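You operate a simulated robot arm through the tools that you are given. There is no shell and no other tool. Be economical: measure what you need, move in short steps, check, and stop when the job is done.

Carry out the task below with a simulated robot arm. There is one attempt and no reset: what you move stays moved.

## Task
Knock in the yellow and blue discs with the orange peg and fit a gland in each hole.
Fine: black gland at the yellow disc, grey at the blue; peg back in its socket; leave the third disc.

The check looks at the end state, three seconds after you hand in, the way a careful person would. Anything else that was tipped, shoved, dropped, spilled or broken makes it a failure.

## Robot
A 6-joint arm with a two-finger parallel gripper, fixed in place. Base frame: the origin is at the foot of the arm, x ahead of it, y to its left, z up; the work surface is at about z = 0.856. Readings come in m, rad, newtons and seconds.
With the tool pointing down near the work surface it reaches from about 0.24 to 0.64 m from the base axis. Its first joint turns from -1.152 to 1.152 rad. Payload 2.7 kg.
The TCP is the grasp point between the finger pads, 0.023 m short of the fingertips. In the tool frame z runs along the fingers and y along their closing line. The gripper opens to 0.094 m. The fingers are 0.038 m wide and 0.01 m thick; the gripper's body (0.054 by 0.096 m) begins 0.039 m behind the TCP.
Orientation is that of the tool frame in the base frame, as [roll, pitch, yaw] about the fixed x, y, z axes, in that order (R = Rz(yaw) Ry(pitch) Rx(roll)). With the fingers straight down and closing along the base's y, the tool's x points along the base's -x, its y along +y and its z along -z.

## Interface
- The arm moves only by the tool drive_tool. Its argument "steps" is a list of rows, each a list of 7 numbers: the gripper command, from -1 (fully open) to 1 (shut), values between in proportion, then the shift along the tool's x, y, z in units of 300 mm (1.0 is 300 mm), then the turn, a rotation vector about the tool's x, y, z in units of 120 degrees (1.0 is 120 degrees). In form: [[gripper, dx, dy, dz, rx, ry, rz], ...]. A call has 1 to 10 rows; each row is the pose to reach, as a shift and turn from the pose commanded when the call began, along the tool's axes at that moment. A call with a number of a shift or a turn outside -1 to 1 is refused whole. A row lasts 0.2 s, in which the tool goes at most 0.05 m and 0.15 rad; a call with a longer step from one row to the next is refused whole, and so is a gripper value outside its range. A pose out of reach is approached as far as the arm can. The call stops where the force on the tool passes 70 N (or 10 N more than at its start, if that is more) or the arm is blocked; 0.2 s more then pass. Each finger travels about 0.045 m/s and halts on what it meets, pressing with about 32 N; the grip force reading is that of the motor and also rises with nothing between the fingers. The clock runs only during rows and for 0.2 s after the last one: add rows that repeat a pose to give the fingers time. The reply holds the time, the measured pose of the TCP, the force on the tool along the base axes, the opening and the grip force, in the units named above and with some noise.
- Cameras (640 x 400 px; columns grow to the right, rows downward): "scene" is fixed at [0.0888, -0.4398, 1.4208]; the picture's right is [0.75, -0.66, 0.00], its down [-0.36, -0.41, -0.84] and it looks along [0.55, 0.63, -0.54] (base axes); focal length 349 px, centre (320, 200). "wrist" rides on the gripper at [0.086, 0.016, -0.075] in the tool frame; the picture's right is [-0.18, 0.98, 0.00], its down [-0.58, -0.11, -0.81] and it looks along [-0.79, -0.15, 0.59] (tool axes); focal length 243 px, centre (320, 200). There is no depth. A picture from a camera that has moved, and an enlarged one, comes with that camera's place and axes in the base frame and with its lens. The place of the scene camera against the robot may be out by one fixed shift of up to 0.025 m in any direction.
- snapshot(camera): a new picture of that camera. It takes no simulated time.
- enlarge(camera, box): a new picture of the part [left, top, right, bottom] of that camera's present view, enlarged. It takes no simulated time.
- job_done(): hands the job in; it is judged then, once.

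Work in short steps. Places have to be worked out from the pictures, the camera data and where the tool is seen: move nearer, look again, correct. Check each grasp and each placing, and mend what went wrong. You have 120 turns and 76 pictures in all, those below and enlarged ones among them. Open the gripper and draw the arm clear of the work before you hand the job in, unless the task says otherwise; then end with one line.

The tools are called after "Emit:" by a JSON object that holds its "op" and its "data". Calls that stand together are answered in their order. drive_tool: Moves the arm, as the interface text tells. Its arguments: {"type":"object","properties":{"steps":{"type":"array"}},"required":["steps"]} The other tools are called the same way: snapshot (camera) takes a picture; enlarge (camera, box) takes an enlarged picture of a part of a camera's view; job_done () hands the job in.

At the start:

```text
clock: 0.0
tcp_pos: [0.3342, -0.0623, 1.2025]
orientation: [3.141, 0.002, 3.141]
wrist_force: [0.0, 0.3, 0.2]
finger_gap: 0.0942
grasp_force: 0.1
```

scene: 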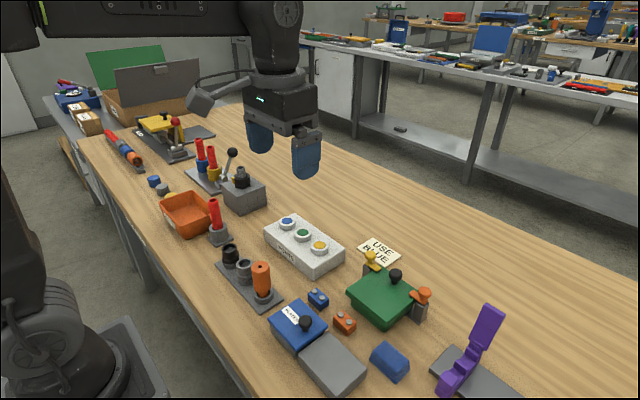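
wrist: 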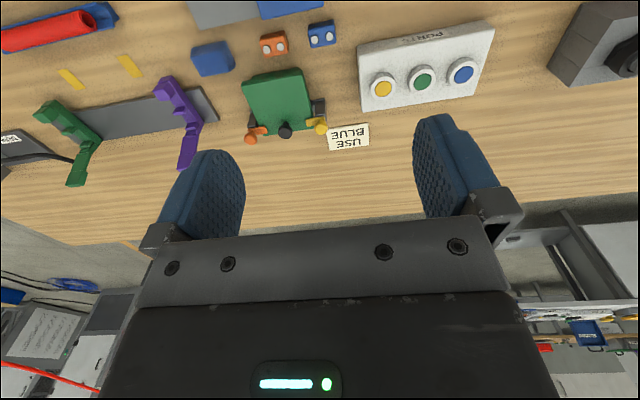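

I'll start by enlarging the scene view around the white box with discs and the plate holding the peg and glands.

Emit:
{"op": "enlarge", "data": {"camera": "scene", "box": [200, 190, 360, 320]}}

Emit:
{"op": "enlarge", "data": {"camera": "scene", "box": [340, 230, 460, 320]}}

```text
3.08 times, centred on (280, 255) of scene
camera zoom: at [0.0888, -0.4398, 1.4208], right [0.75, -0.66, 0.0], down [-0.36, -0.41, -0.84], along [0.55, 0.63, -0.54], focal length 1073 px, centre (443, 31)
```

zoom: 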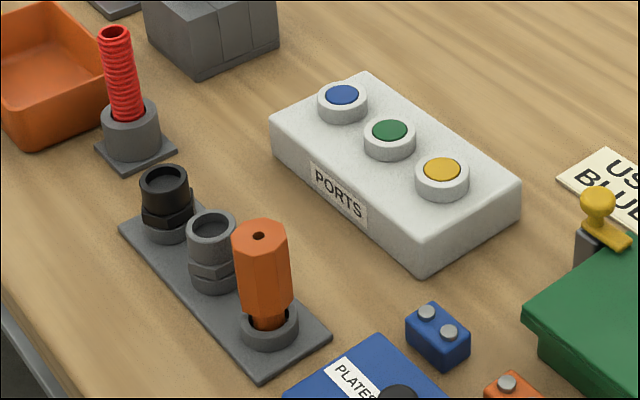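

```text
4.44 times, centred on (400, 275) of scene
camera zoom: at [0.0888, -0.4398, 1.4208], right [0.75, -0.66, 0.0], down [-0.36, -0.41, -0.84], along [0.55, 0.63, -0.54], focal length 1550 px, centre (-36, -133)
```

zoom: 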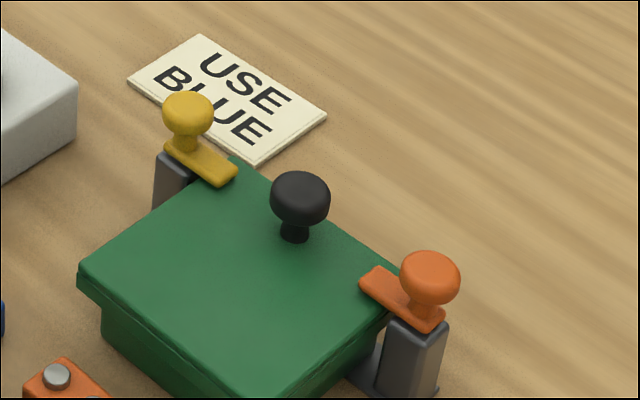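

The discs lie around x≈0.48, y≈0.01 (yellow), 0.07 (green) and 0.13 (blue). The plate items are around x≈0.32, with the peg at y≈0, grey at 0.065 and black at 0.13. I'll turn the tool so the fingers close along x, and move above the plate.

Emit:
{"op": "drive_tool", "data": {"steps": [[-1, 0.005, 0.03, 0.04, 0, 0, -0.07], [-1, 0.01, 0.06, 0.08, 0, 0, -0.14], [-1, 0.015, 0.09, 0.12, 0, 0, -0.21], [-1, 0.02, 0.12, 0.16, 0, 0, -0.28], [-1, 0.025, 0.15, 0.2, 0, 0, -0.35], [-1, 0.03, 0.18, 0.24, 0, 0, -0.42], [-1, 0.035, 0.21, 0.28, 0, 0, -0.49], [-1, 0.04, 0.24, 0.32, 0, 0, -0.56], [-1, 0.045, 0.27, 0.36, 0, 0, -0.63], [-1, 0.047, 0.3, 0.4, 0, 0, -0.7]]}}

```text
clock: 2.2
tcp_pos: [0.3189, 0.0265, 1.0809]
orientation: [3.141, -0.003, -1.671]
wrist_force: [0.6, 0.0, -0.6]
finger_gap: 0.0939
grasp_force: 0.0
```

Finishing the turn to yaw −π/2, then looking.

Emit:
{"op": "drive_tool", "data": {"steps": [[-1, 0, 0, 0, 0, 0, -0.0478], [-1, 0, 0, 0, 0, 0, -0.0478]]}}

Emit:
{"op": "snapshot", "data": {"camera": "wrist"}}

Emit:
{"op": "snapshot", "data": {"camera": "scene"}}

```text
clock: 2.8
tcp_pos: [0.3185, 0.0269, 1.0825]
orientation: [-3.139, -0.003, -1.573]
wrist_force: [0.6, 0.5, 0.7]
finger_gap: 0.0942
grasp_force: 0.3
```

```text
71 pictures are left
camera wrist: at [0.3022, -0.0602, 1.1577], right [-0.98, 0.19, 0.0], down [0.11, 0.58, 0.81], along [0.15, 0.79, -0.59], focal length 243 px, centre (320, 200)
```

wrist: 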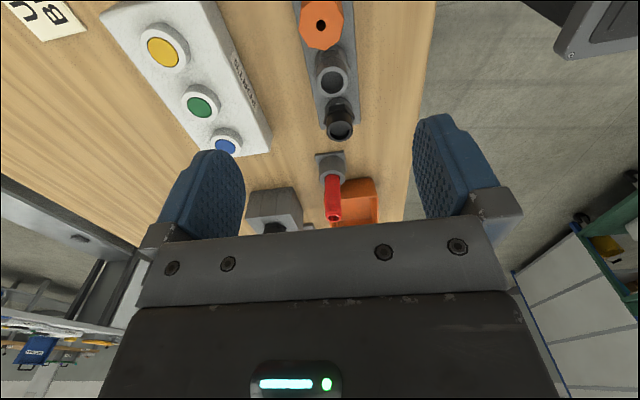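

```text
70 pictures are left
```

scene: 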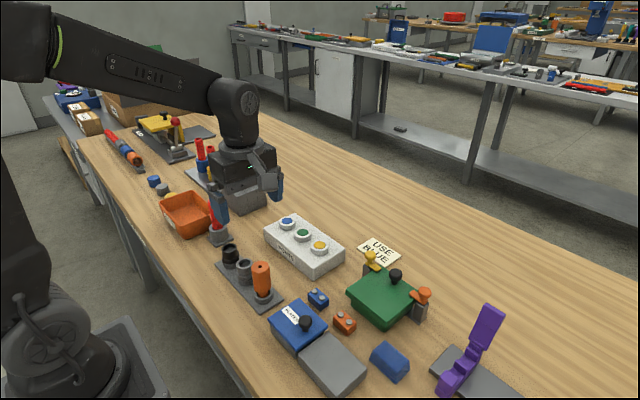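

The wrist view puts the peg near (0.314, 0.006) with its top near z≈0.955. I'm moving over it and lowering to 1.02 to look closer.

Emit:
{"op": "drive_tool", "data": {"steps": [[-1, 0.035, 0.007, 0.1, 0, 0, 0], [-1, 0.073, 0.015, 0.208, 0, 0, 0], [-1, 0.073, 0.015, 0.208, 0, 0, 0]]}}

Emit:
{"op": "snapshot", "data": {"camera": "wrist"}}

Emit:
{"op": "snapshot", "data": {"camera": "scene"}}

```text
clock: 3.6
tcp_pos: [0.3133, 0.0075, 1.0224]
orientation: [-3.141, 0.001, -1.575]
wrist_force: [0.4, 0.2, 0.3]
finger_gap: 0.0942
grasp_force: 0.1
```

```text
69 pictures are left
camera wrist: at [0.2968, -0.0801, 1.0974], right [-0.98, 0.19, 0.0], down [0.11, 0.58, 0.81], along [0.15, 0.79, -0.59], focal length 243 px, centre (320, 200)
```

wrist: 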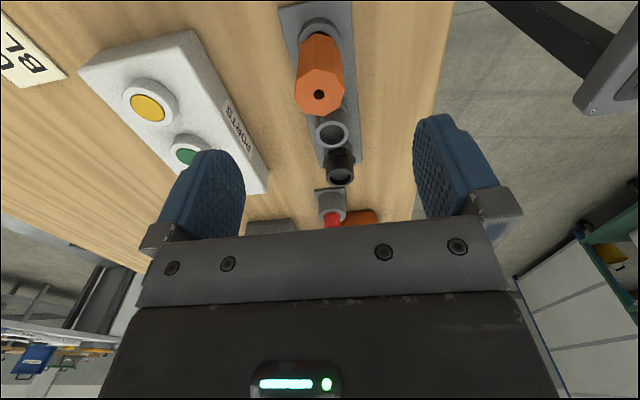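

```text
68 pictures are left
```

scene: 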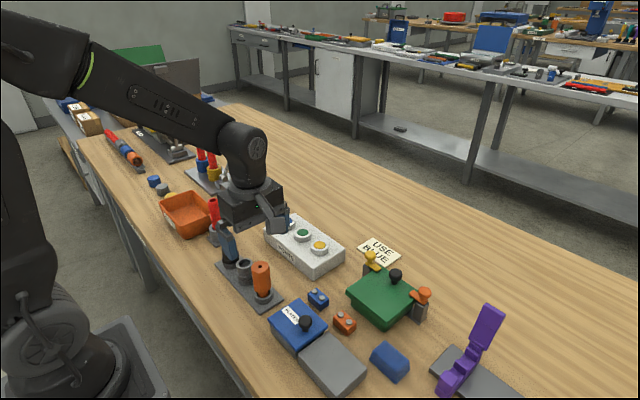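

The peg top resolves near (0.314, 0.004). I'm lowering to z≈0.985, with fingertips still above the peg top, to refine.

Emit:
{"op": "drive_tool", "data": {"steps": [[-1, 0.0, 0, 0.12, 0, 0, 0], [-1, 0.0, 0, 0.12, 0, 0, 0]]}}

Emit:
{"op": "snapshot", "data": {"camera": "wrist"}}

Emit:
{"op": "enlarge", "data": {"camera": "scene", "box": [200, 190, 360, 320]}}

```text
clock: 4.2
tcp_pos: [0.3127, 0.0077, 0.9835]
orientation: [-3.14, -0.001, -1.575]
wrist_force: [-0.2, 0.5, 0.8]
finger_gap: 0.094
grasp_force: 0.0
```

```text
67 pictures are left
camera wrist: at [0.2952, -0.0794, 1.0592], right [-0.98, 0.19, 0.0], down [0.11, 0.58, 0.81], along [0.15, 0.79, -0.59], focal length 243 px, centre (320, 200)
```

wrist: 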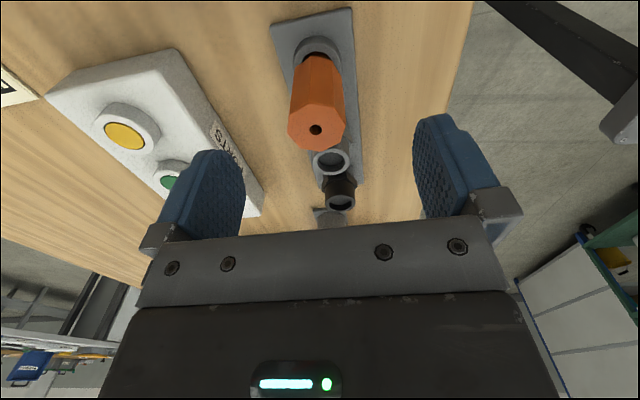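

```text
3.08 times, centred on (280, 255) of scene
camera zoom: at [0.0888, -0.4398, 1.4208], right [0.75, -0.66, 0.0], down [-0.36, -0.41, -0.84], along [0.55, 0.63, -0.54], focal length 1073 px, centre (443, 31)
```

zoom: 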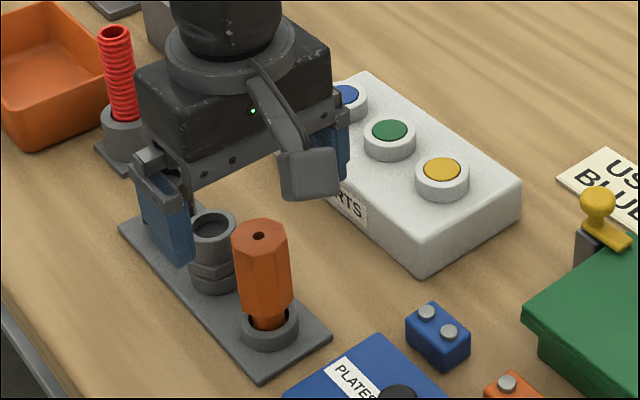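

Three views agree that the peg top is at about (0.314, 0.0075, 0.944), and the TCP is nearly centred on it. I'm descending to z≈0.912 around the head.

Emit:
{"op": "drive_tool", "data": {"steps": [[-1, 0.0, -0.004, 0.08, 0, 0, 0], [-1, 0.0, -0.004, 0.16, 0, 0, 0], [-1, 0.0, -0.004, 0.238, 0, 0, 0], [-1, 0.0, -0.004, 0.238, 0, 0, 0]]}}

Emit:
{"op": "snapshot", "data": {"camera": "wrist"}}

Emit:
{"op": "enlarge", "data": {"camera": "scene", "box": [200, 190, 360, 320]}}

```text
clock: 5.2
tcp_pos: [0.3151, 0.0045, 0.9145]
orientation: [-3.14, 0.0, -1.576]
wrist_force: [0.5, -0.6, 0.4]
finger_gap: 0.0939
grasp_force: 0.1
```

```text
65 pictures are left
camera wrist: at [0.2993, -0.082, 0.9899], right [-0.98, 0.19, 0.0], down [0.11, 0.58, 0.81], along [0.15, 0.79, -0.59], focal length 243 px, centre (320, 200)
```

wrist: 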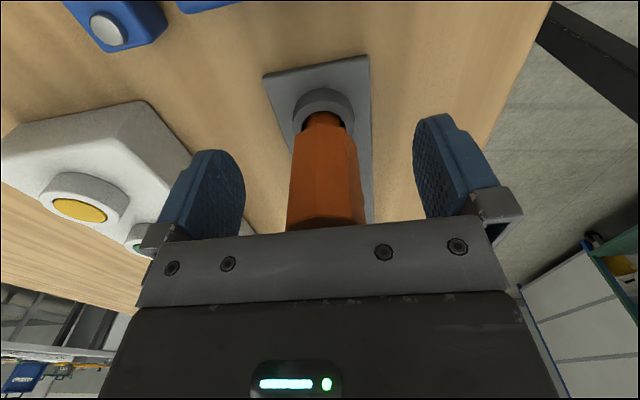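

```text
3.08 times, centred on (280, 255) of scene
camera zoom: at [0.0888, -0.4398, 1.4208], right [0.75, -0.66, 0.0], down [-0.36, -0.41, -0.84], along [0.55, 0.63, -0.54], focal length 1073 px, centre (443, 31)
```

zoom: 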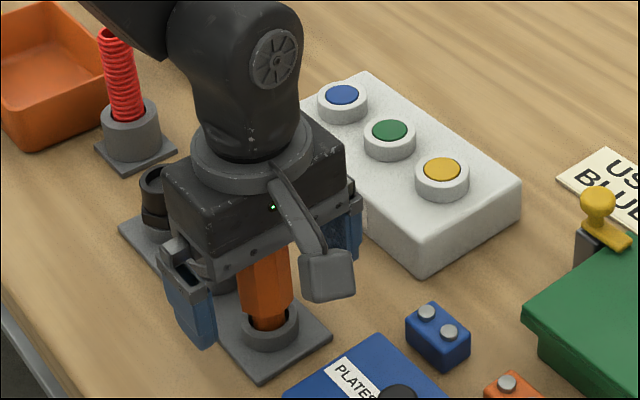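

The peg head sits between the fingers. Closing now.

Emit:
{"op": "drive_tool", "data": {"steps": [[1, 0, 0, 0, 0, 0, 0], [1, 0, 0, 0, 0, 0, 0], [1, 0, 0, 0, 0, 0, 0], [1, 0, 0, 0, 0, 0, 0], [1, 0, 0, 0, 0, 0, 0], [1, 0, 0, 0, 0, 0, 0]]}}

Emit:
{"op": "snapshot", "data": {"camera": "wrist"}}

```text
clock: 6.6
tcp_pos: [0.3163, 0.0062, 0.9145]
orientation: [-3.139, -0.001, -1.577]
wrist_force: [-0.2, 0.4, -0.1]
finger_gap: 0.0348
grasp_force: 31.9
```

```text
63 pictures are left
camera wrist: at [0.2993, -0.082, 0.9902], right [-0.98, 0.19, 0.0], down [0.11, 0.58, 0.81], along [0.15, 0.79, -0.59], focal length 243 px, centre (320, 200)
```

wrist: 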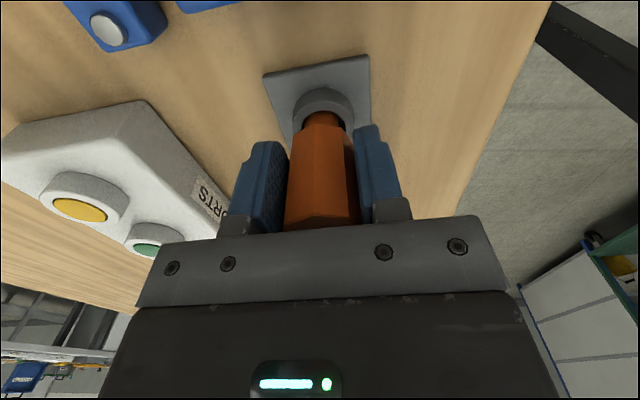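

The peg is gripped (gap 0.035, grip pose ≈ (0.3155, 0.005, 0.9145)). I'm lifting it straight up 0.1 m.

Emit:
{"op": "drive_tool", "data": {"steps": [[1, 0, 0, -0.08, 0, 0, 0], [1, 0, 0, -0.2, 0, 0, 0], [1, 0, 0, -0.333, 0, 0, 0], [1, 0, 0, -0.333, 0, 0, 0]]}}

Emit:
{"op": "snapshot", "data": {"camera": "wrist"}}

Emit:
{"op": "snapshot", "data": {"camera": "scene"}}

```text
clock: 7.6
tcp_pos: [0.3124, 0.0058, 1.0137]
orientation: [-3.14, 0.002, -1.575]
wrist_force: [0.3, -0.4, -0.1]
finger_gap: 0.035
grasp_force: 32.1
```

```text
62 pictures are left
camera wrist: at [0.2964, -0.0812, 1.0898], right [-0.98, 0.19, 0.0], down [0.11, 0.58, 0.81], along [0.15, 0.79, -0.59], focal length 243 px, centre (320, 200)
```

wrist: 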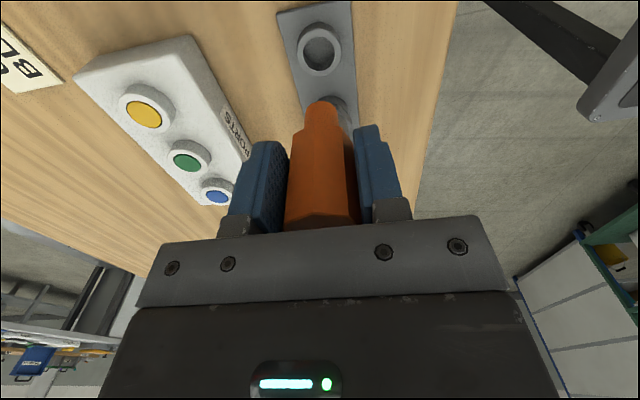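

```text
61 pictures are left
```

scene: 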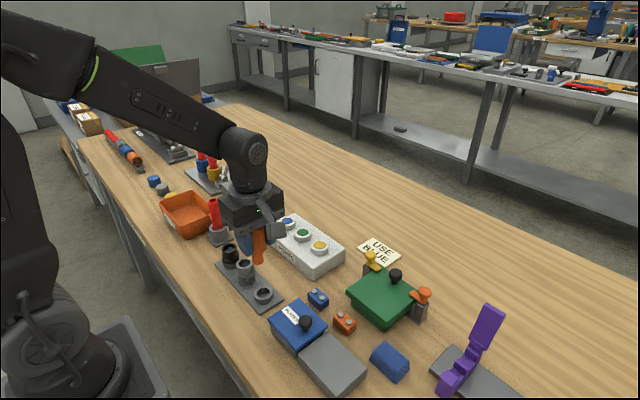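

The peg tip is about 0.05 below the TCP. I'm moving over the yellow disc at a safe height to refine its position.

Emit:
{"op": "drive_tool", "data": {"steps": [[1, 0, -0.1, 0, 0, 0, 0], [1, 0, -0.23, 0, 0, 0, 0], [1, 0, -0.37, 0, 0, 0, 0], [1, 0, -0.493, 0, 0, 0, 0], [1, 0, -0.493, 0, 0, 0, 0]]}}

Emit:
{"op": "snapshot", "data": {"camera": "wrist"}}

Emit:
{"op": "enlarge", "data": {"camera": "scene", "box": [240, 170, 400, 300]}}

```text
clock: 8.8
tcp_pos: [0.4644, 0.0049, 1.0131]
orientation: [-3.139, -0.001, -1.575]
wrist_force: [-0.3, 0.3, -0.1]
finger_gap: 0.035
grasp_force: 32.0
```

```text
60 pictures are left
camera wrist: at [0.4472, -0.082, 1.0888], right [-0.98, 0.19, 0.0], down [0.11, 0.58, 0.81], along [0.15, 0.79, -0.59], focal length 243 px, centre (320, 200)
```

wrist: 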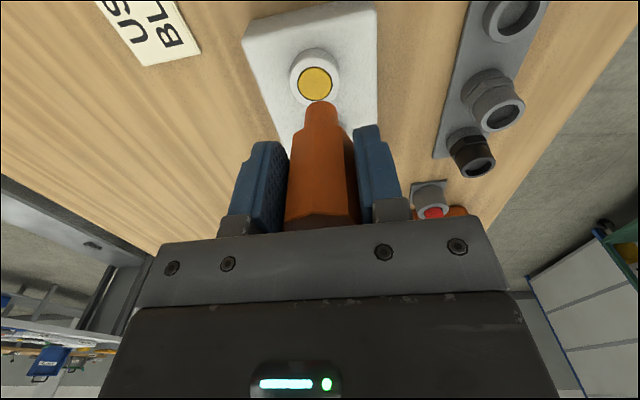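

```text
3.08 times, centred on (320, 235) of scene
camera zoom: at [0.0888, -0.4398, 1.4208], right [0.75, -0.66, 0.0], down [-0.36, -0.41, -0.84], along [0.55, 0.63, -0.54], focal length 1073 px, centre (320, 92)
```

zoom: 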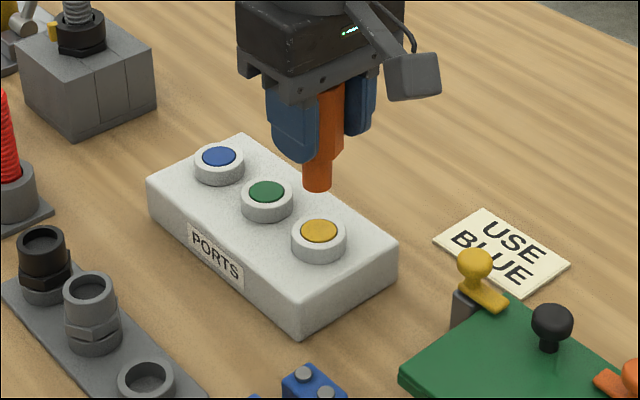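

Combining views, the yellow disc is at about (0.467, 0.011, 0.91). I'm aligning and lowering the peg to just above the collar.

Emit:
{"op": "drive_tool", "data": {"steps": [[1, -0.015, -0.0083, 0.0, 0, 0, 0], [1, -0.015, -0.0083, 0.1, 0, 0, 0], [1, -0.015, -0.0083, 0.115, 0, 0, 0], [1, -0.015, -0.0083, 0.115, 0, 0, 0]]}}

Emit:
{"op": "snapshot", "data": {"camera": "wrist"}}

Emit:
{"op": "enlarge", "data": {"camera": "scene", "box": [280, 200, 360, 265]}}

```text
clock: 9.8
tcp_pos: [0.4674, 0.0115, 0.9781]
orientation: [-3.141, -0.003, -1.574]
wrist_force: [0.2, 1.1, 0.6]
finger_gap: 0.0347
grasp_force: 32.1
```

```text
58 pictures are left
camera wrist: at [0.4498, -0.0765, 1.0536], right [-0.98, 0.19, 0.0], down [0.11, 0.58, 0.81], along [0.15, 0.79, -0.59], focal length 243 px, centre (320, 200)
```

wrist: 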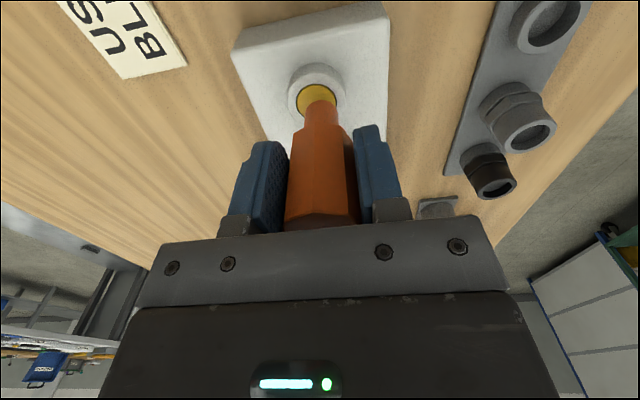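

```text
6.15 times, centred on (320, 232) of scene
camera zoom: at [0.0888, -0.4398, 1.4208], right [0.75, -0.66, 0.0], down [-0.36, -0.41, -0.84], along [0.55, 0.63, -0.54], focal length 2147 px, centre (320, 0)
```

zoom: 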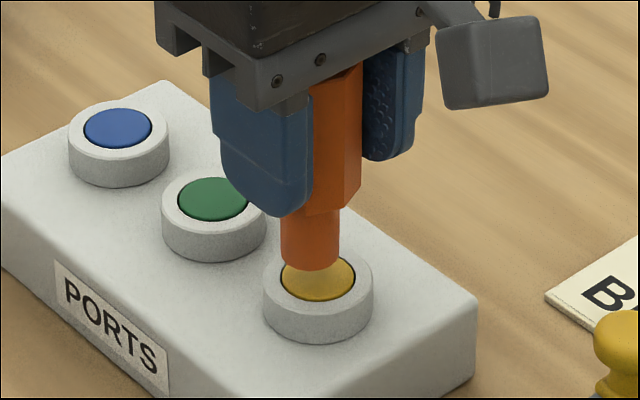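

The scene and wrist views both suggest the peg needs about +2 mm x and −2 mm y. I'm correcting and lowering 12 mm.

Emit:
{"op": "drive_tool", "data": {"steps": [[1, 0.0067, -0.0067, 0.0, 0, 0, 0], [1, 0.0067, -0.0067, 0.035, 0, 0, 0], [1, 0.0067, -0.0067, 0.035, 0, 0, 0]]}}

Emit:
{"op": "enlarge", "data": {"camera": "wrist", "box": [260, 50, 380, 150]}}

Emit:
{"op": "enlarge", "data": {"camera": "scene", "box": [280, 200, 360, 265]}}

```text
clock: 10.6
tcp_pos: [0.4683, 0.0089, 0.9688]
orientation: [-3.14, 0.0, -1.575]
wrist_force: [-0.3, -0.1, 0.1]
finger_gap: 0.0348
grasp_force: 31.6
```

```text
4.00 times, centred on (320, 100) of wrist
camera zoom: at [0.452, -0.0792, 1.0437], right [-0.98, 0.19, 0.0], down [0.11, 0.58, 0.81], along [0.15, 0.79, -0.59], focal length 970 px, centre (320, 600)
```

zoom: 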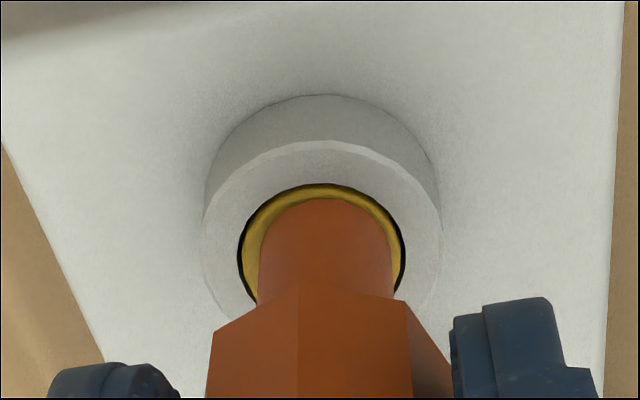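

```text
6.15 times, centred on (320, 232) of scene
camera zoom: at [0.0888, -0.4398, 1.4208], right [0.75, -0.66, 0.0], down [-0.36, -0.41, -0.84], along [0.55, 0.63, -0.54], focal length 2147 px, centre (320, 0)
```

zoom: 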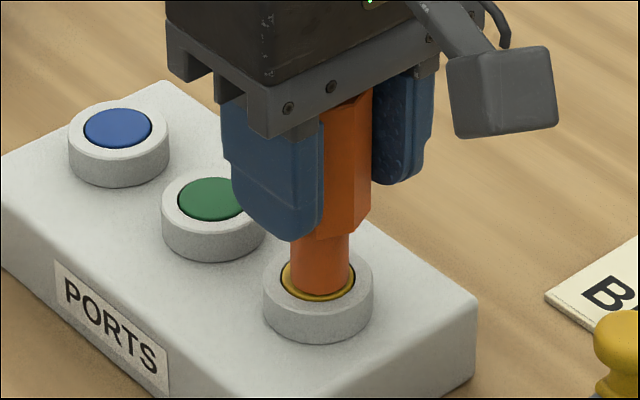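

The peg is well centred on the yellow disc. Pressing down now.

Emit:
{"op": "drive_tool", "data": {"steps": [[1, 0, 0, 0.02, 0, 0, 0], [1, 0, 0, 0.035, 0, 0, 0], [1, 0, 0, 0.05, 0, 0, 0], [1, 0, 0, 0.05, 0, 0, 0]]}}

Emit:
{"op": "enlarge", "data": {"camera": "scene", "box": [280, 200, 360, 265]}}

```text
clock: 11.6
tcp_pos: [0.4684, 0.008, 0.9536]
orientation: [-3.141, -0.001, -1.576]
wrist_force: [0.3, 0.7, 0.1]
finger_gap: 0.035
grasp_force: 32.6
```

```text
6.15 times, centred on (320, 232) of scene
camera zoom: at [0.0888, -0.4398, 1.4208], right [0.75, -0.66, 0.0], down [-0.36, -0.41, -0.84], along [0.55, 0.63, -0.54], focal length 2147 px, centre (320, 0)
```

zoom: 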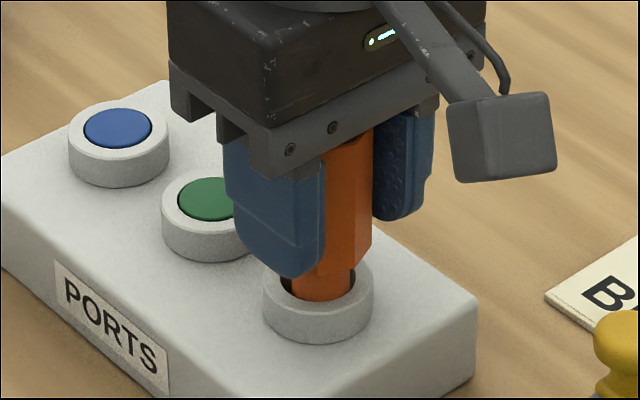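

The force is back to zero and the disc seems to have gone in. I'm raising to check.

Emit:
{"op": "drive_tool", "data": {"steps": [[1, 0, 0, -0.05, 0, 0, 0], [1, 0, 0, -0.15, 0, 0, 0], [1, 0, 0, -0.18, 0, 0, 0], [1, 0, 0, -0.18, 0, 0, 0]]}}

Emit:
{"op": "enlarge", "data": {"camera": "scene", "box": [240, 180, 360, 280]}}

Emit:
{"op": "snapshot", "data": {"camera": "wrist"}}

```text
clock: 12.6
tcp_pos: [0.4692, 0.007, 1.0063]
orientation: [-3.139, -0.001, -1.576]
wrist_force: [0.5, 0.4, -1.0]
finger_gap: 0.035
grasp_force: 32.1
```

```text
4.00 times, centred on (300, 230) of scene
camera zoom: at [0.0888, -0.4398, 1.4208], right [0.75, -0.66, 0.0], down [-0.36, -0.41, -0.84], along [0.55, 0.63, -0.54], focal length 1396 px, centre (400, 80)
```

zoom: 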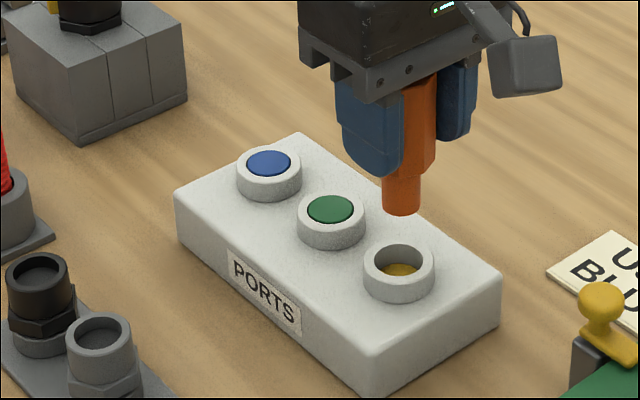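

```text
52 pictures are left
camera wrist: at [0.4524, -0.0798, 1.0822], right [-0.98, 0.19, 0.0], down [0.11, 0.58, 0.81], along [0.15, 0.79, -0.59], focal length 243 px, centre (320, 200)
```

wrist: 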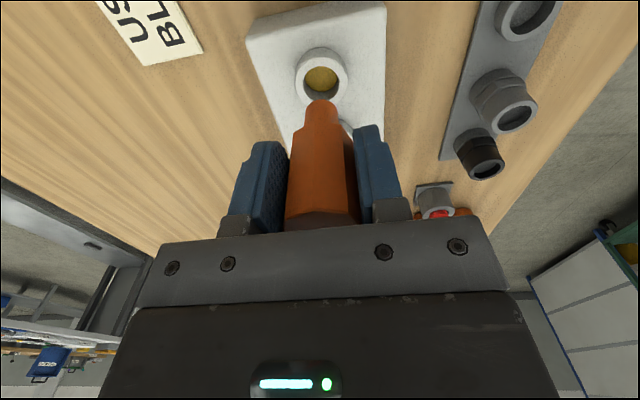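

The yellow disc is knocked in. I'm moving +0.119 m in y to above the blue disc.

Emit:
{"op": "drive_tool", "data": {"steps": [[1, -0.1, 0, 0, 0, 0, 0], [1, -0.25, 0, 0, 0, 0, 0], [1, -0.397, 0, 0, 0, 0, 0], [1, -0.397, 0, 0.08, 0, 0, 0], [1, -0.397, 0, 0.08, 0, 0, 0]]}}

Emit:
{"op": "enlarge", "data": {"camera": "wrist", "box": [260, 50, 380, 150]}}

Emit:
{"op": "enlarge", "data": {"camera": "scene", "box": [240, 180, 320, 245]}}

```text
clock: 13.8
tcp_pos: [0.4686, 0.127, 0.9836]
orientation: [-3.14, 0.001, -1.577]
wrist_force: [0.2, 0.4, -1.1]
finger_gap: 0.035
grasp_force: 32.4
```

```text
4.00 times, centred on (320, 100) of wrist
camera zoom: at [0.4509, 0.0397, 1.0585], right [-0.98, 0.19, 0.0], down [0.11, 0.58, 0.81], along [0.15, 0.79, -0.59], focal length 970 px, centre (320, 600)
```

zoom: 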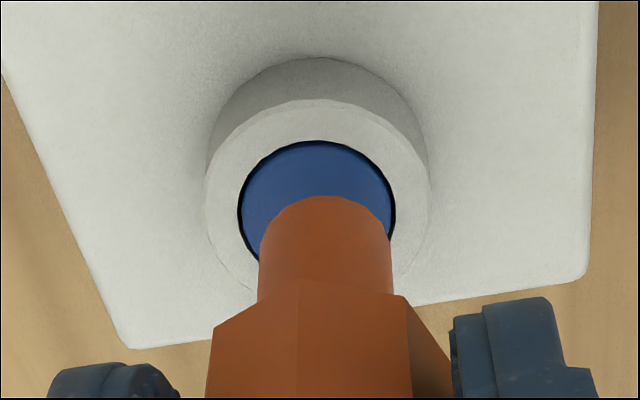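

```text
6.15 times, centred on (280, 212) of scene
camera zoom: at [0.0888, -0.4398, 1.4208], right [0.75, -0.66, 0.0], down [-0.36, -0.41, -0.84], along [0.55, 0.63, -0.54], focal length 2147 px, centre (566, 123)
```

zoom: 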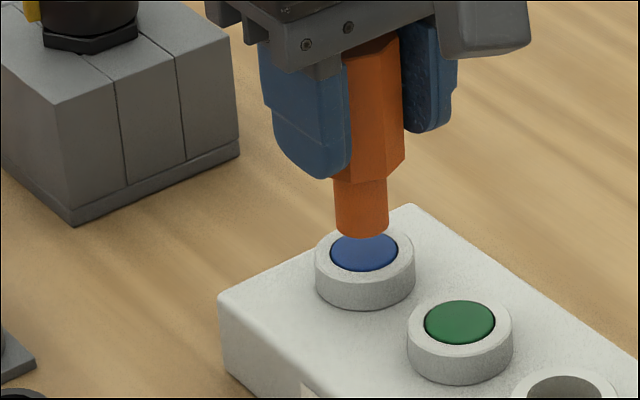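

The peg is nearly aligned over blue. I'm applying a small +1 mm x / −0.5 mm y correction and lowering 13 mm to check.

Emit:
{"op": "drive_tool", "data": {"steps": [[1, 0.0017, -0.0033, 0.03, 0, 0, 0], [1, 0.0017, -0.0033, 0.045, 0, 0, 0], [1, 0.0017, -0.0033, 0.045, 0, 0, 0]]}}

Emit:
{"op": "enlarge", "data": {"camera": "wrist", "box": [260, 50, 380, 150]}}

Emit:
{"op": "enlarge", "data": {"camera": "scene", "box": [240, 180, 320, 245]}}

```text
clock: 14.6
tcp_pos: [0.4689, 0.1259, 0.9672]
orientation: [-3.14, -0.001, -1.577]
wrist_force: [0.4, 0.2, -0.9]
finger_gap: 0.0351
grasp_force: 31.8
```

```text
4.00 times, centred on (320, 100) of wrist
camera zoom: at [0.4522, 0.0386, 1.0442], right [-0.98, 0.19, 0.0], down [0.11, 0.58, 0.81], along [0.15, 0.79, -0.59], focal length 970 px, centre (320, 600)
```

zoom: 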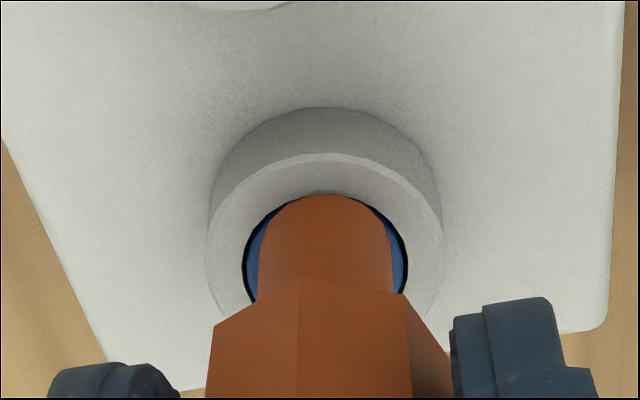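

```text
6.15 times, centred on (280, 212) of scene
camera zoom: at [0.0888, -0.4398, 1.4208], right [0.75, -0.66, 0.0], down [-0.36, -0.41, -0.84], along [0.55, 0.63, -0.54], focal length 2147 px, centre (566, 123)
```

zoom: 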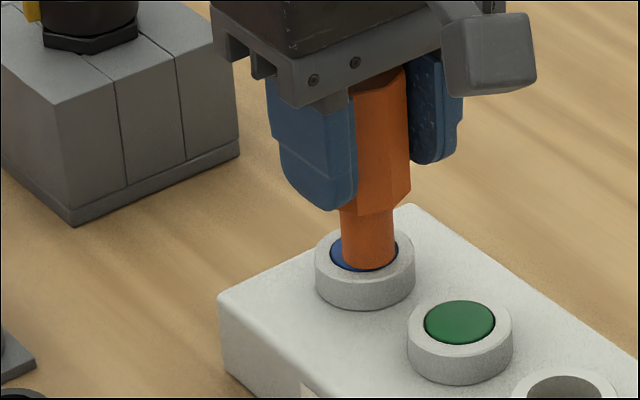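

The peg is about 2 mm too far toward −y, as both views show. Shifting +2 mm in y and pressing.

Emit:
{"op": "drive_tool", "data": {"steps": [[1, -0.0073, 0, 0, 0, 0, 0], [1, -0.0073, 0, 0, 0, 0, 0]]}}

Emit:
{"op": "enlarge", "data": {"camera": "wrist", "box": [260, 50, 380, 150]}}

```text
clock: 15.2
tcp_pos: [0.4691, 0.1287, 0.9702]
orientation: [-3.14, 0.0, -1.576]
wrist_force: [0.3, 0.0, -0.6]
finger_gap: 0.0349
grasp_force: 32.1
```

```text
4.00 times, centred on (320, 100) of wrist
camera zoom: at [0.4526, 0.0407, 1.045], right [-0.98, 0.19, 0.0], down [0.11, 0.58, 0.81], along [0.15, 0.79, -0.59], focal length 970 px, centre (320, 600)
```

zoom: 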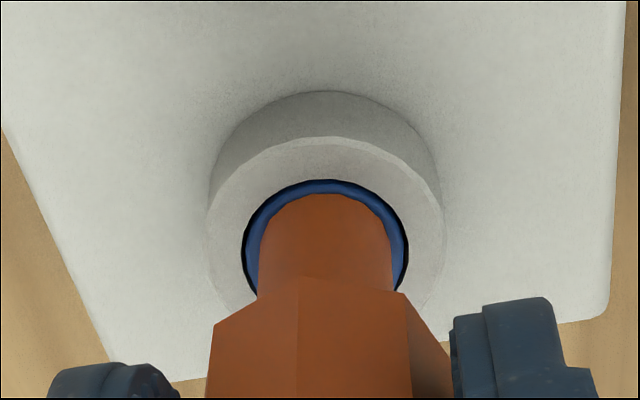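

The peg is now centred. Pressing down 15 mm and raising again.

Emit:
{"op": "drive_tool", "data": {"steps": [[1, 0, 0, 0.02, 0, 0, 0], [1, 0, 0, 0.035, 0, 0, 0], [1, 0, 0, 0.053, 0, 0, 0], [1, 0, 0, 0.053, 0, 0, 0]]}}

Emit:
{"op": "drive_tool", "data": {"steps": [[1, 0, 0, -0.05, 0, 0, 0], [1, 0, 0, -0.15, 0, 0, 0], [1, 0, 0, -0.2, 0, 0, 0], [1, 0, 0, -0.2, 0, 0, 0]]}}

Emit:
{"op": "enlarge", "data": {"camera": "scene", "box": [240, 180, 360, 280]}}

```text
clock: 16.2
tcp_pos: [0.4704, 0.1291, 0.9537]
orientation: [-3.14, 0.0, -1.576]
wrist_force: [-0.6, -0.6, -0.5]
finger_gap: 0.0349
grasp_force: 32.3
```

```text
clock: 17.2
tcp_pos: [0.4698, 0.128, 1.0136]
orientation: [-3.139, 0.001, -1.576]
wrist_force: [0.2, -1.3, -0.1]
finger_gap: 0.0349
grasp_force: 32.3
```

```text
4.00 times, centred on (300, 230) of scene
camera zoom: at [0.0888, -0.4398, 1.4208], right [0.75, -0.66, 0.0], down [-0.36, -0.41, -0.84], along [0.55, 0.63, -0.54], focal length 1396 px, centre (400, 80)
```

zoom: 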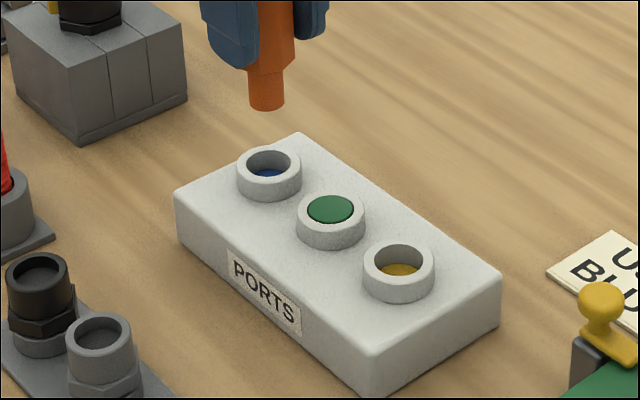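

Both discs are in and green is untouched. I'm returning exactly along the commanded offsets to above the peg's socket.

Emit:
{"op": "drive_tool", "data": {"steps": [[1, 0.08, 0.1, 0, 0, 0, 0], [1, 0.17, 0.21, 0, 0, 0, 0], [1, 0.26, 0.32, 0, 0, 0, 0], [1, 0.34, 0.42, 0, 0, 0, 0], [1, 0.4109, 0.5113, 0, 0, 0, 0], [1, 0.4109, 0.5113, 0.15, 0, 0, 0], [1, 0.4109, 0.5113, 0.15, 0, 0, 0]]}}

Emit:
{"op": "enlarge", "data": {"camera": "wrist", "box": [260, 50, 380, 150]}}

Emit:
{"op": "enlarge", "data": {"camera": "scene", "box": [220, 240, 300, 305]}}

```text
clock: 18.8
tcp_pos: [0.3134, 0.0044, 0.9646]
orientation: [-3.139, 0.001, -1.575]
wrist_force: [0.2, 0.5, -0.5]
finger_gap: 0.0347
grasp_force: 32.2
```

```text
4.00 times, centred on (320, 100) of wrist
camera zoom: at [0.2963, -0.0838, 1.0409], right [-0.98, 0.19, 0.0], down [0.11, 0.58, 0.81], along [0.15, 0.79, -0.59], focal length 970 px, centre (320, 600)
```

zoom: 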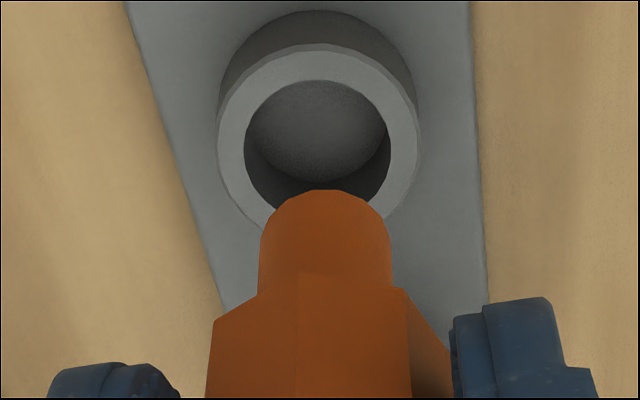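

```text
6.15 times, centred on (260, 272) of scene
camera zoom: at [0.0888, -0.4398, 1.4208], right [0.75, -0.66, 0.0], down [-0.36, -0.41, -0.84], along [0.55, 0.63, -0.54], focal length 2147 px, centre (689, -246)
```

zoom: 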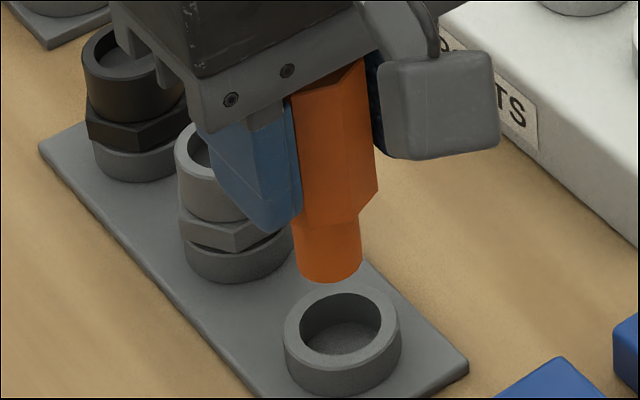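

Lowering 28 mm to just above the socket rim and checking the alignment.

Emit:
{"op": "drive_tool", "data": {"steps": [[1, 0, 0, 0.05, 0, 0, 0], [1, 0, 0, 0.092, 0, 0, 0], [1, 0, 0, 0.092, 0, 0, 0]]}}

Emit:
{"op": "enlarge", "data": {"camera": "wrist", "box": [260, 50, 380, 150]}}

Emit:
{"op": "enlarge", "data": {"camera": "scene", "box": [220, 240, 300, 305]}}

```text
clock: 19.6
tcp_pos: [0.3166, 0.0045, 0.9391]
orientation: [-3.14, 0.0, -1.576]
wrist_force: [-0.6, 0.9, -1.4]
finger_gap: 0.0345
grasp_force: 32.4
```

```text
4.00 times, centred on (320, 100) of wrist
camera zoom: at [0.2989, -0.0831, 1.0144], right [-0.98, 0.19, 0.0], down [0.11, 0.58, 0.81], along [0.15, 0.79, -0.59], focal length 970 px, centre (320, 600)
```

zoom: 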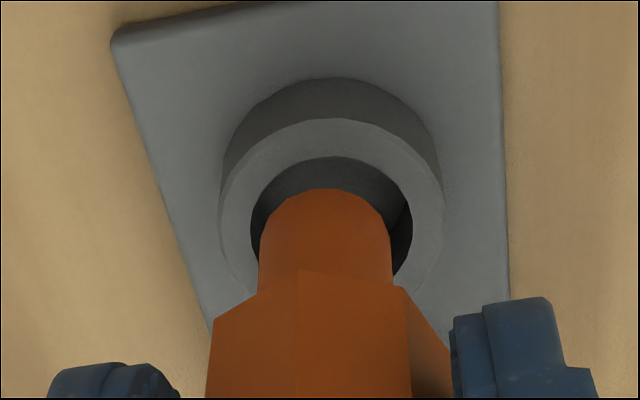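

```text
6.15 times, centred on (260, 272) of scene
camera zoom: at [0.0888, -0.4398, 1.4208], right [0.75, -0.66, 0.0], down [-0.36, -0.41, -0.84], along [0.55, 0.63, -0.54], focal length 2147 px, centre (689, -246)
```

zoom: 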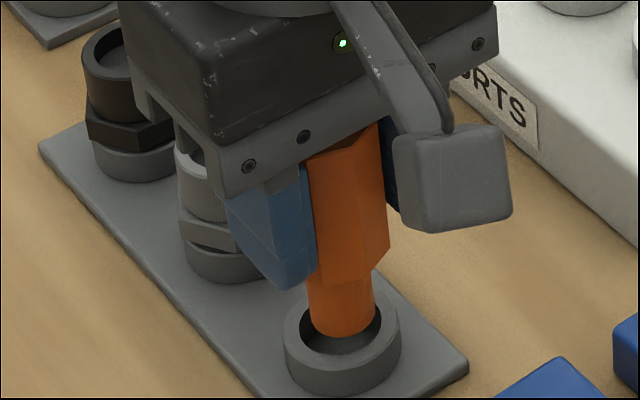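

Alignment is within clearance. Inserting down to the original height.

Emit:
{"op": "drive_tool", "data": {"steps": [[1, 0, 0.002, 0.03, 0, 0, 0], [1, 0, 0.002, 0.055, 0, 0, 0], [1, 0, 0.002, 0.083, 0, 0, 0], [1, 0, 0.002, 0.083, 0, 0, 0]]}}

Emit:
{"op": "enlarge", "data": {"camera": "wrist", "box": [260, 50, 380, 150]}}

```text
clock: 20.6
tcp_pos: [0.3157, 0.0049, 0.9157]
orientation: [-3.137, 0.001, -1.575]
wrist_force: [-3.9, -0.2, 22.5]
finger_gap: 0.0348
grasp_force: 32.1
```

```text
4.00 times, centred on (320, 100) of wrist
camera zoom: at [0.2992, -0.0832, 0.9917], right [-0.98, 0.19, 0.0], down [0.11, 0.58, 0.81], along [0.16, 0.79, -0.59], focal length 970 px, centre (320, 600)
```

zoom: 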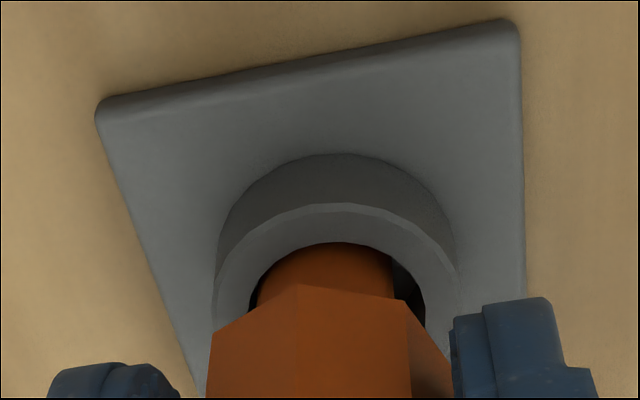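

The peg is bottomed in the socket (22 N). I'm relieving slightly, then opening and rising.

Emit:
{"op": "drive_tool", "data": {"steps": [[1, 0, 0, -0.002, 0, 0, 0], [-0.2, 0, 0, -0.002, 0, 0, 0], [-0.6, 0, 0, -0.002, 0, 0, 0], [-1, 0, 0, -0.002, 0, 0, 0], [-1, 0, 0, -0.002, 0, 0, 0], [-1, 0, 0, -0.002, 0, 0, 0], [-1, 0, 0, -0.002, 0, 0, 0]]}}

Emit:
{"op": "drive_tool", "data": {"steps": [[-1, 0, 0, -0.1, 0, 0, 0], [-1, 0, 0, -0.22, 0, 0, 0], [-1, 0, 0, -0.3, 0, 0, 0], [-1, 0, 0, -0.3, 0, 0, 0]]}}

Emit:
{"op": "snapshot", "data": {"camera": "wrist"}}

Emit:
{"op": "enlarge", "data": {"camera": "scene", "box": [200, 210, 320, 310]}}

```text
clock: 22.2
tcp_pos: [0.3158, 0.0046, 0.9172]
orientation: [-3.14, -0.001, -1.575]
wrist_force: [0.5, -0.4, 0.1]
finger_gap: 0.0939
grasp_force: 0.0
```

```text
clock: 23.2
tcp_pos: [0.3137, 0.0075, 1.004]
orientation: [-3.14, 0.001, -1.574]
wrist_force: [0.6, 0.1, 0.7]
finger_gap: 0.0941
grasp_force: 0.1
```

```text
40 pictures are left
camera wrist: at [0.2971, -0.0798, 1.0799], right [-0.98, 0.19, 0.0], down [0.11, 0.58, 0.81], along [0.15, 0.79, -0.59], focal length 243 px, centre (320, 200)
```

wrist: 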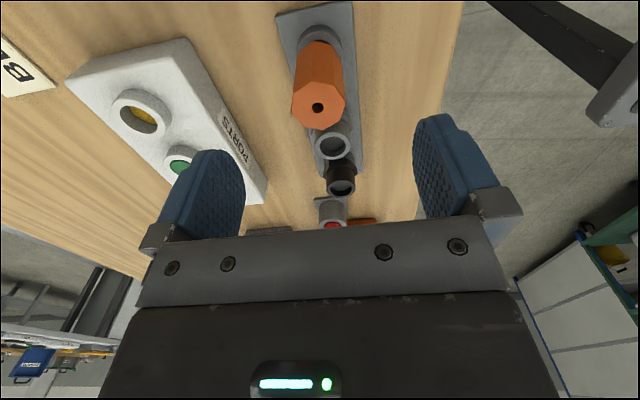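

```text
4.00 times, centred on (260, 260) of scene
camera zoom: at [0.0888, -0.4398, 1.4208], right [0.75, -0.66, 0.0], down [-0.36, -0.41, -0.84], along [0.55, 0.63, -0.54], focal length 1396 px, centre (560, -40)
```

zoom: 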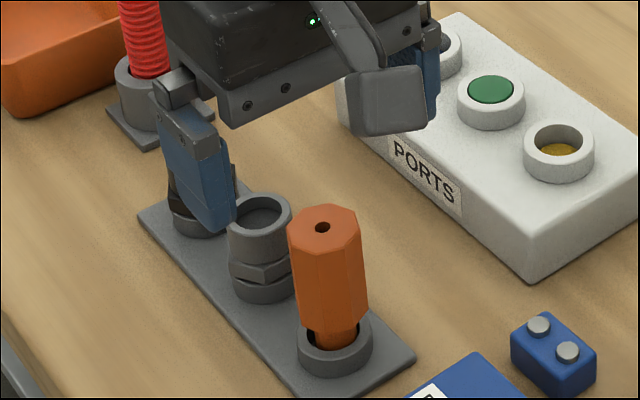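

The peg is back in its socket. Next I'm moving above the black gland and looking.

Emit:
{"op": "drive_tool", "data": {"steps": [[-1, -0.12, -0.002, 0, 0, 0, 0], [-1, -0.26, -0.002, 0, 0, 0, 0], [-1, -0.42, -0.002, 0, 0, 0, 0], [-1, -0.42, -0.002, 0.14, 0, 0, 0], [-1, -0.42, -0.002, 0.14, 0, 0, 0]]}}

Emit:
{"op": "snapshot", "data": {"camera": "wrist"}}

Emit:
{"op": "enlarge", "data": {"camera": "scene", "box": [200, 220, 280, 285]}}

```text
clock: 24.4
tcp_pos: [0.3153, 0.1335, 0.9649]
orientation: [-3.14, 0.001, -1.576]
wrist_force: [0.5, 0.5, 0.2]
finger_gap: 0.0939
grasp_force: 0.0
```

```text
38 pictures are left
camera wrist: at [0.2991, 0.0456, 1.0409], right [-0.98, 0.19, 0.0], down [0.11, 0.58, 0.81], along [0.15, 0.79, -0.59], focal length 243 px, centre (320, 200)
```

wrist: 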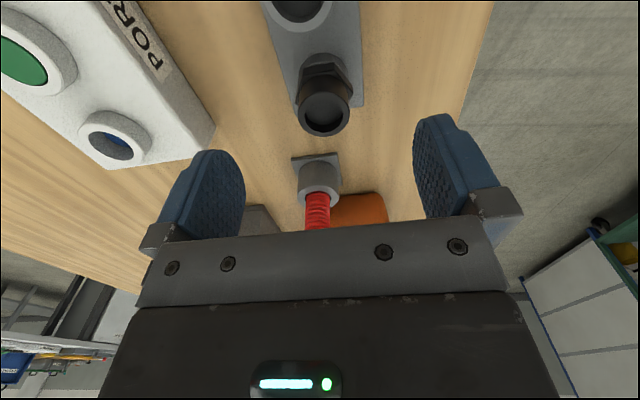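

```text
6.15 times, centred on (240, 252) of scene
camera zoom: at [0.0888, -0.4398, 1.4208], right [0.75, -0.66, 0.0], down [-0.36, -0.41, -0.84], along [0.55, 0.63, -0.54], focal length 2147 px, centre (812, -123)
```

zoom: 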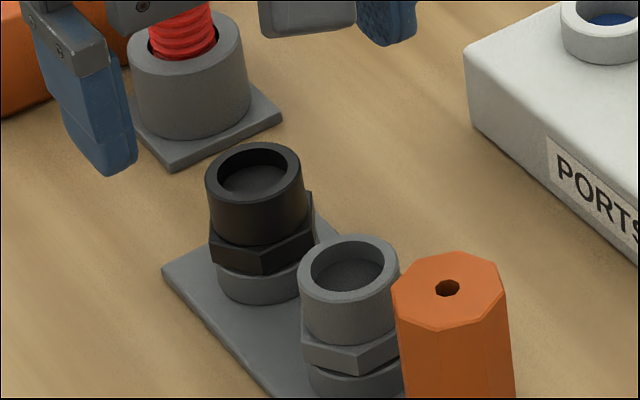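

The black gland is at about (0.313, 0.137) with its top at z≈0.904. I'm descending so the fingertips reach z≈0.884, on the upper cylinder above the hex, and closing.

Emit:
{"op": "drive_tool", "data": {"steps": [[-1, -0.0083, 0.0067, 0.07, 0, 0, 0], [-1, -0.0083, 0.0067, 0.14, 0, 0, 0], [-1, -0.0083, 0.0067, 0.193, 0, 0, 0], [-1, -0.0083, 0.0067, 0.193, 0, 0, 0]]}}

Emit:
{"op": "snapshot", "data": {"camera": "wrist"}}

Emit:
{"op": "enlarge", "data": {"camera": "scene", "box": [200, 220, 280, 285]}}

```text
clock: 25.4
tcp_pos: [0.3149, 0.1359, 0.9061]
orientation: [-3.139, -0.001, -1.575]
wrist_force: [-0.1, 0.3, 0.0]
finger_gap: 0.0941
grasp_force: 0.0
```

```text
36 pictures are left
camera wrist: at [0.2969, 0.0488, 0.9812], right [-0.98, 0.19, 0.0], down [0.11, 0.58, 0.81], along [0.15, 0.79, -0.59], focal length 243 px, centre (320, 200)
```

wrist: 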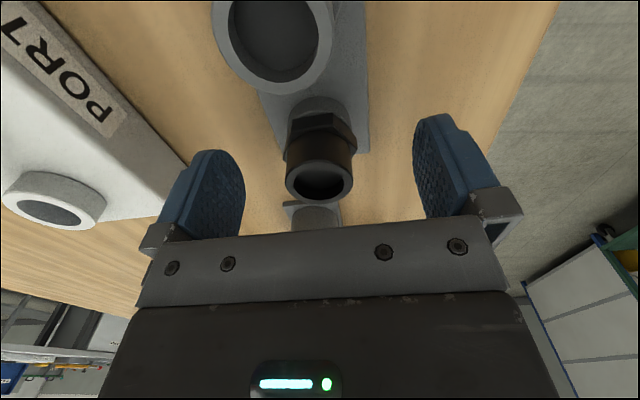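

```text
6.15 times, centred on (240, 252) of scene
camera zoom: at [0.0888, -0.4398, 1.4208], right [0.75, -0.66, 0.0], down [-0.36, -0.41, -0.84], along [0.55, 0.63, -0.54], focal length 2147 px, centre (812, -123)
```

zoom: 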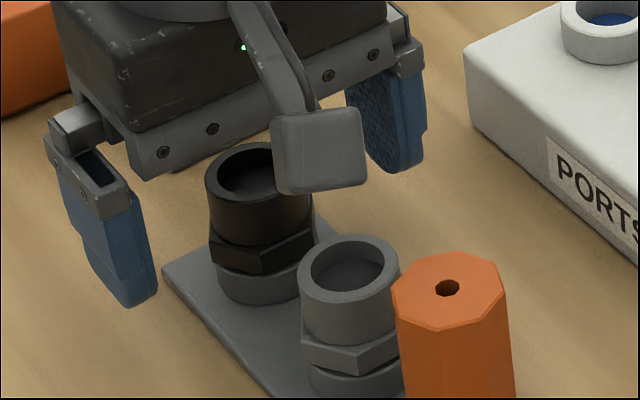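

The gland is centred between the pads. Closing.

Emit:
{"op": "drive_tool", "data": {"steps": [[0, 0, 0, 0, 0, 0, 0], [0.5, 0, 0, 0, 0, 0, 0], [1, 0, 0, 0, 0, 0, 0], [1, 0, 0, 0, 0, 0, 0], [1, 0, 0, 0, 0, 0, 0], [1, 0, 0, 0, 0, 0, 0], [1, 0, 0, 0, 0, 0, 0]]}}

Emit:
{"op": "drive_tool", "data": {"steps": [[1, 0, 0, -0.05, 0, 0, 0], [1, 0, 0, -0.15, 0, 0, 0], [1, 0, 0, -0.28, 0, 0, 0], [1, 0, 0, -0.28, 0, 0, 0]]}}

Emit:
{"op": "snapshot", "data": {"camera": "wrist"}}

Emit:
{"op": "enlarge", "data": {"camera": "scene", "box": [200, 180, 300, 260]}}

```text
clock: 27.0
tcp_pos: [0.3142, 0.1361, 0.9057]
orientation: [-3.14, 0.001, -1.576]
wrist_force: [-1.1, -0.5, 2.8]
finger_gap: 0.0325
grasp_force: 32.2
```

```text
clock: 28.0
tcp_pos: [0.3132, 0.1326, 0.9877]
orientation: [-3.139, -0.001, -1.575]
wrist_force: [0.0, 1.0, -0.8]
finger_gap: 0.0
grasp_force: 32.2
```

```text
34 pictures are left
camera wrist: at [0.2973, 0.0455, 1.0636], right [-0.98, 0.19, 0.0], down [0.11, 0.58, 0.81], along [0.15, 0.79, -0.59], focal length 243 px, centre (320, 200)
```

wrist: 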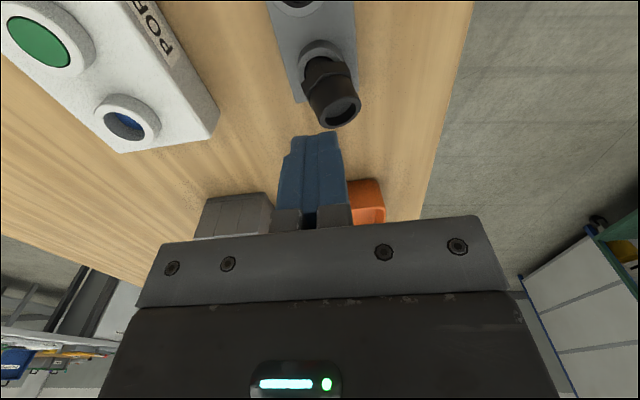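

```text
5.00 times, centred on (250, 220) of scene
camera zoom: at [0.0888, -0.4398, 1.4208], right [0.75, -0.66, 0.0], down [-0.36, -0.41, -0.84], along [0.55, 0.63, -0.54], focal length 1744 px, centre (670, 100)
```

zoom: 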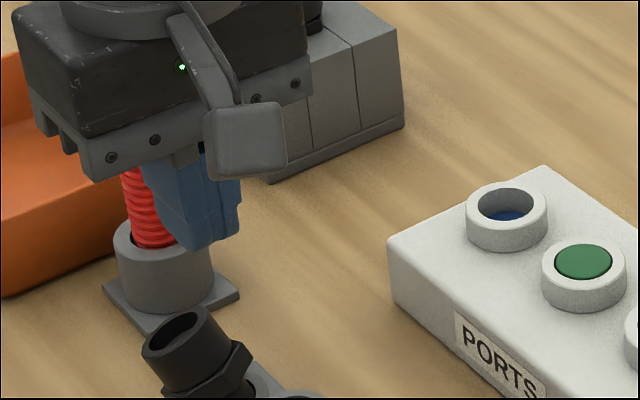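

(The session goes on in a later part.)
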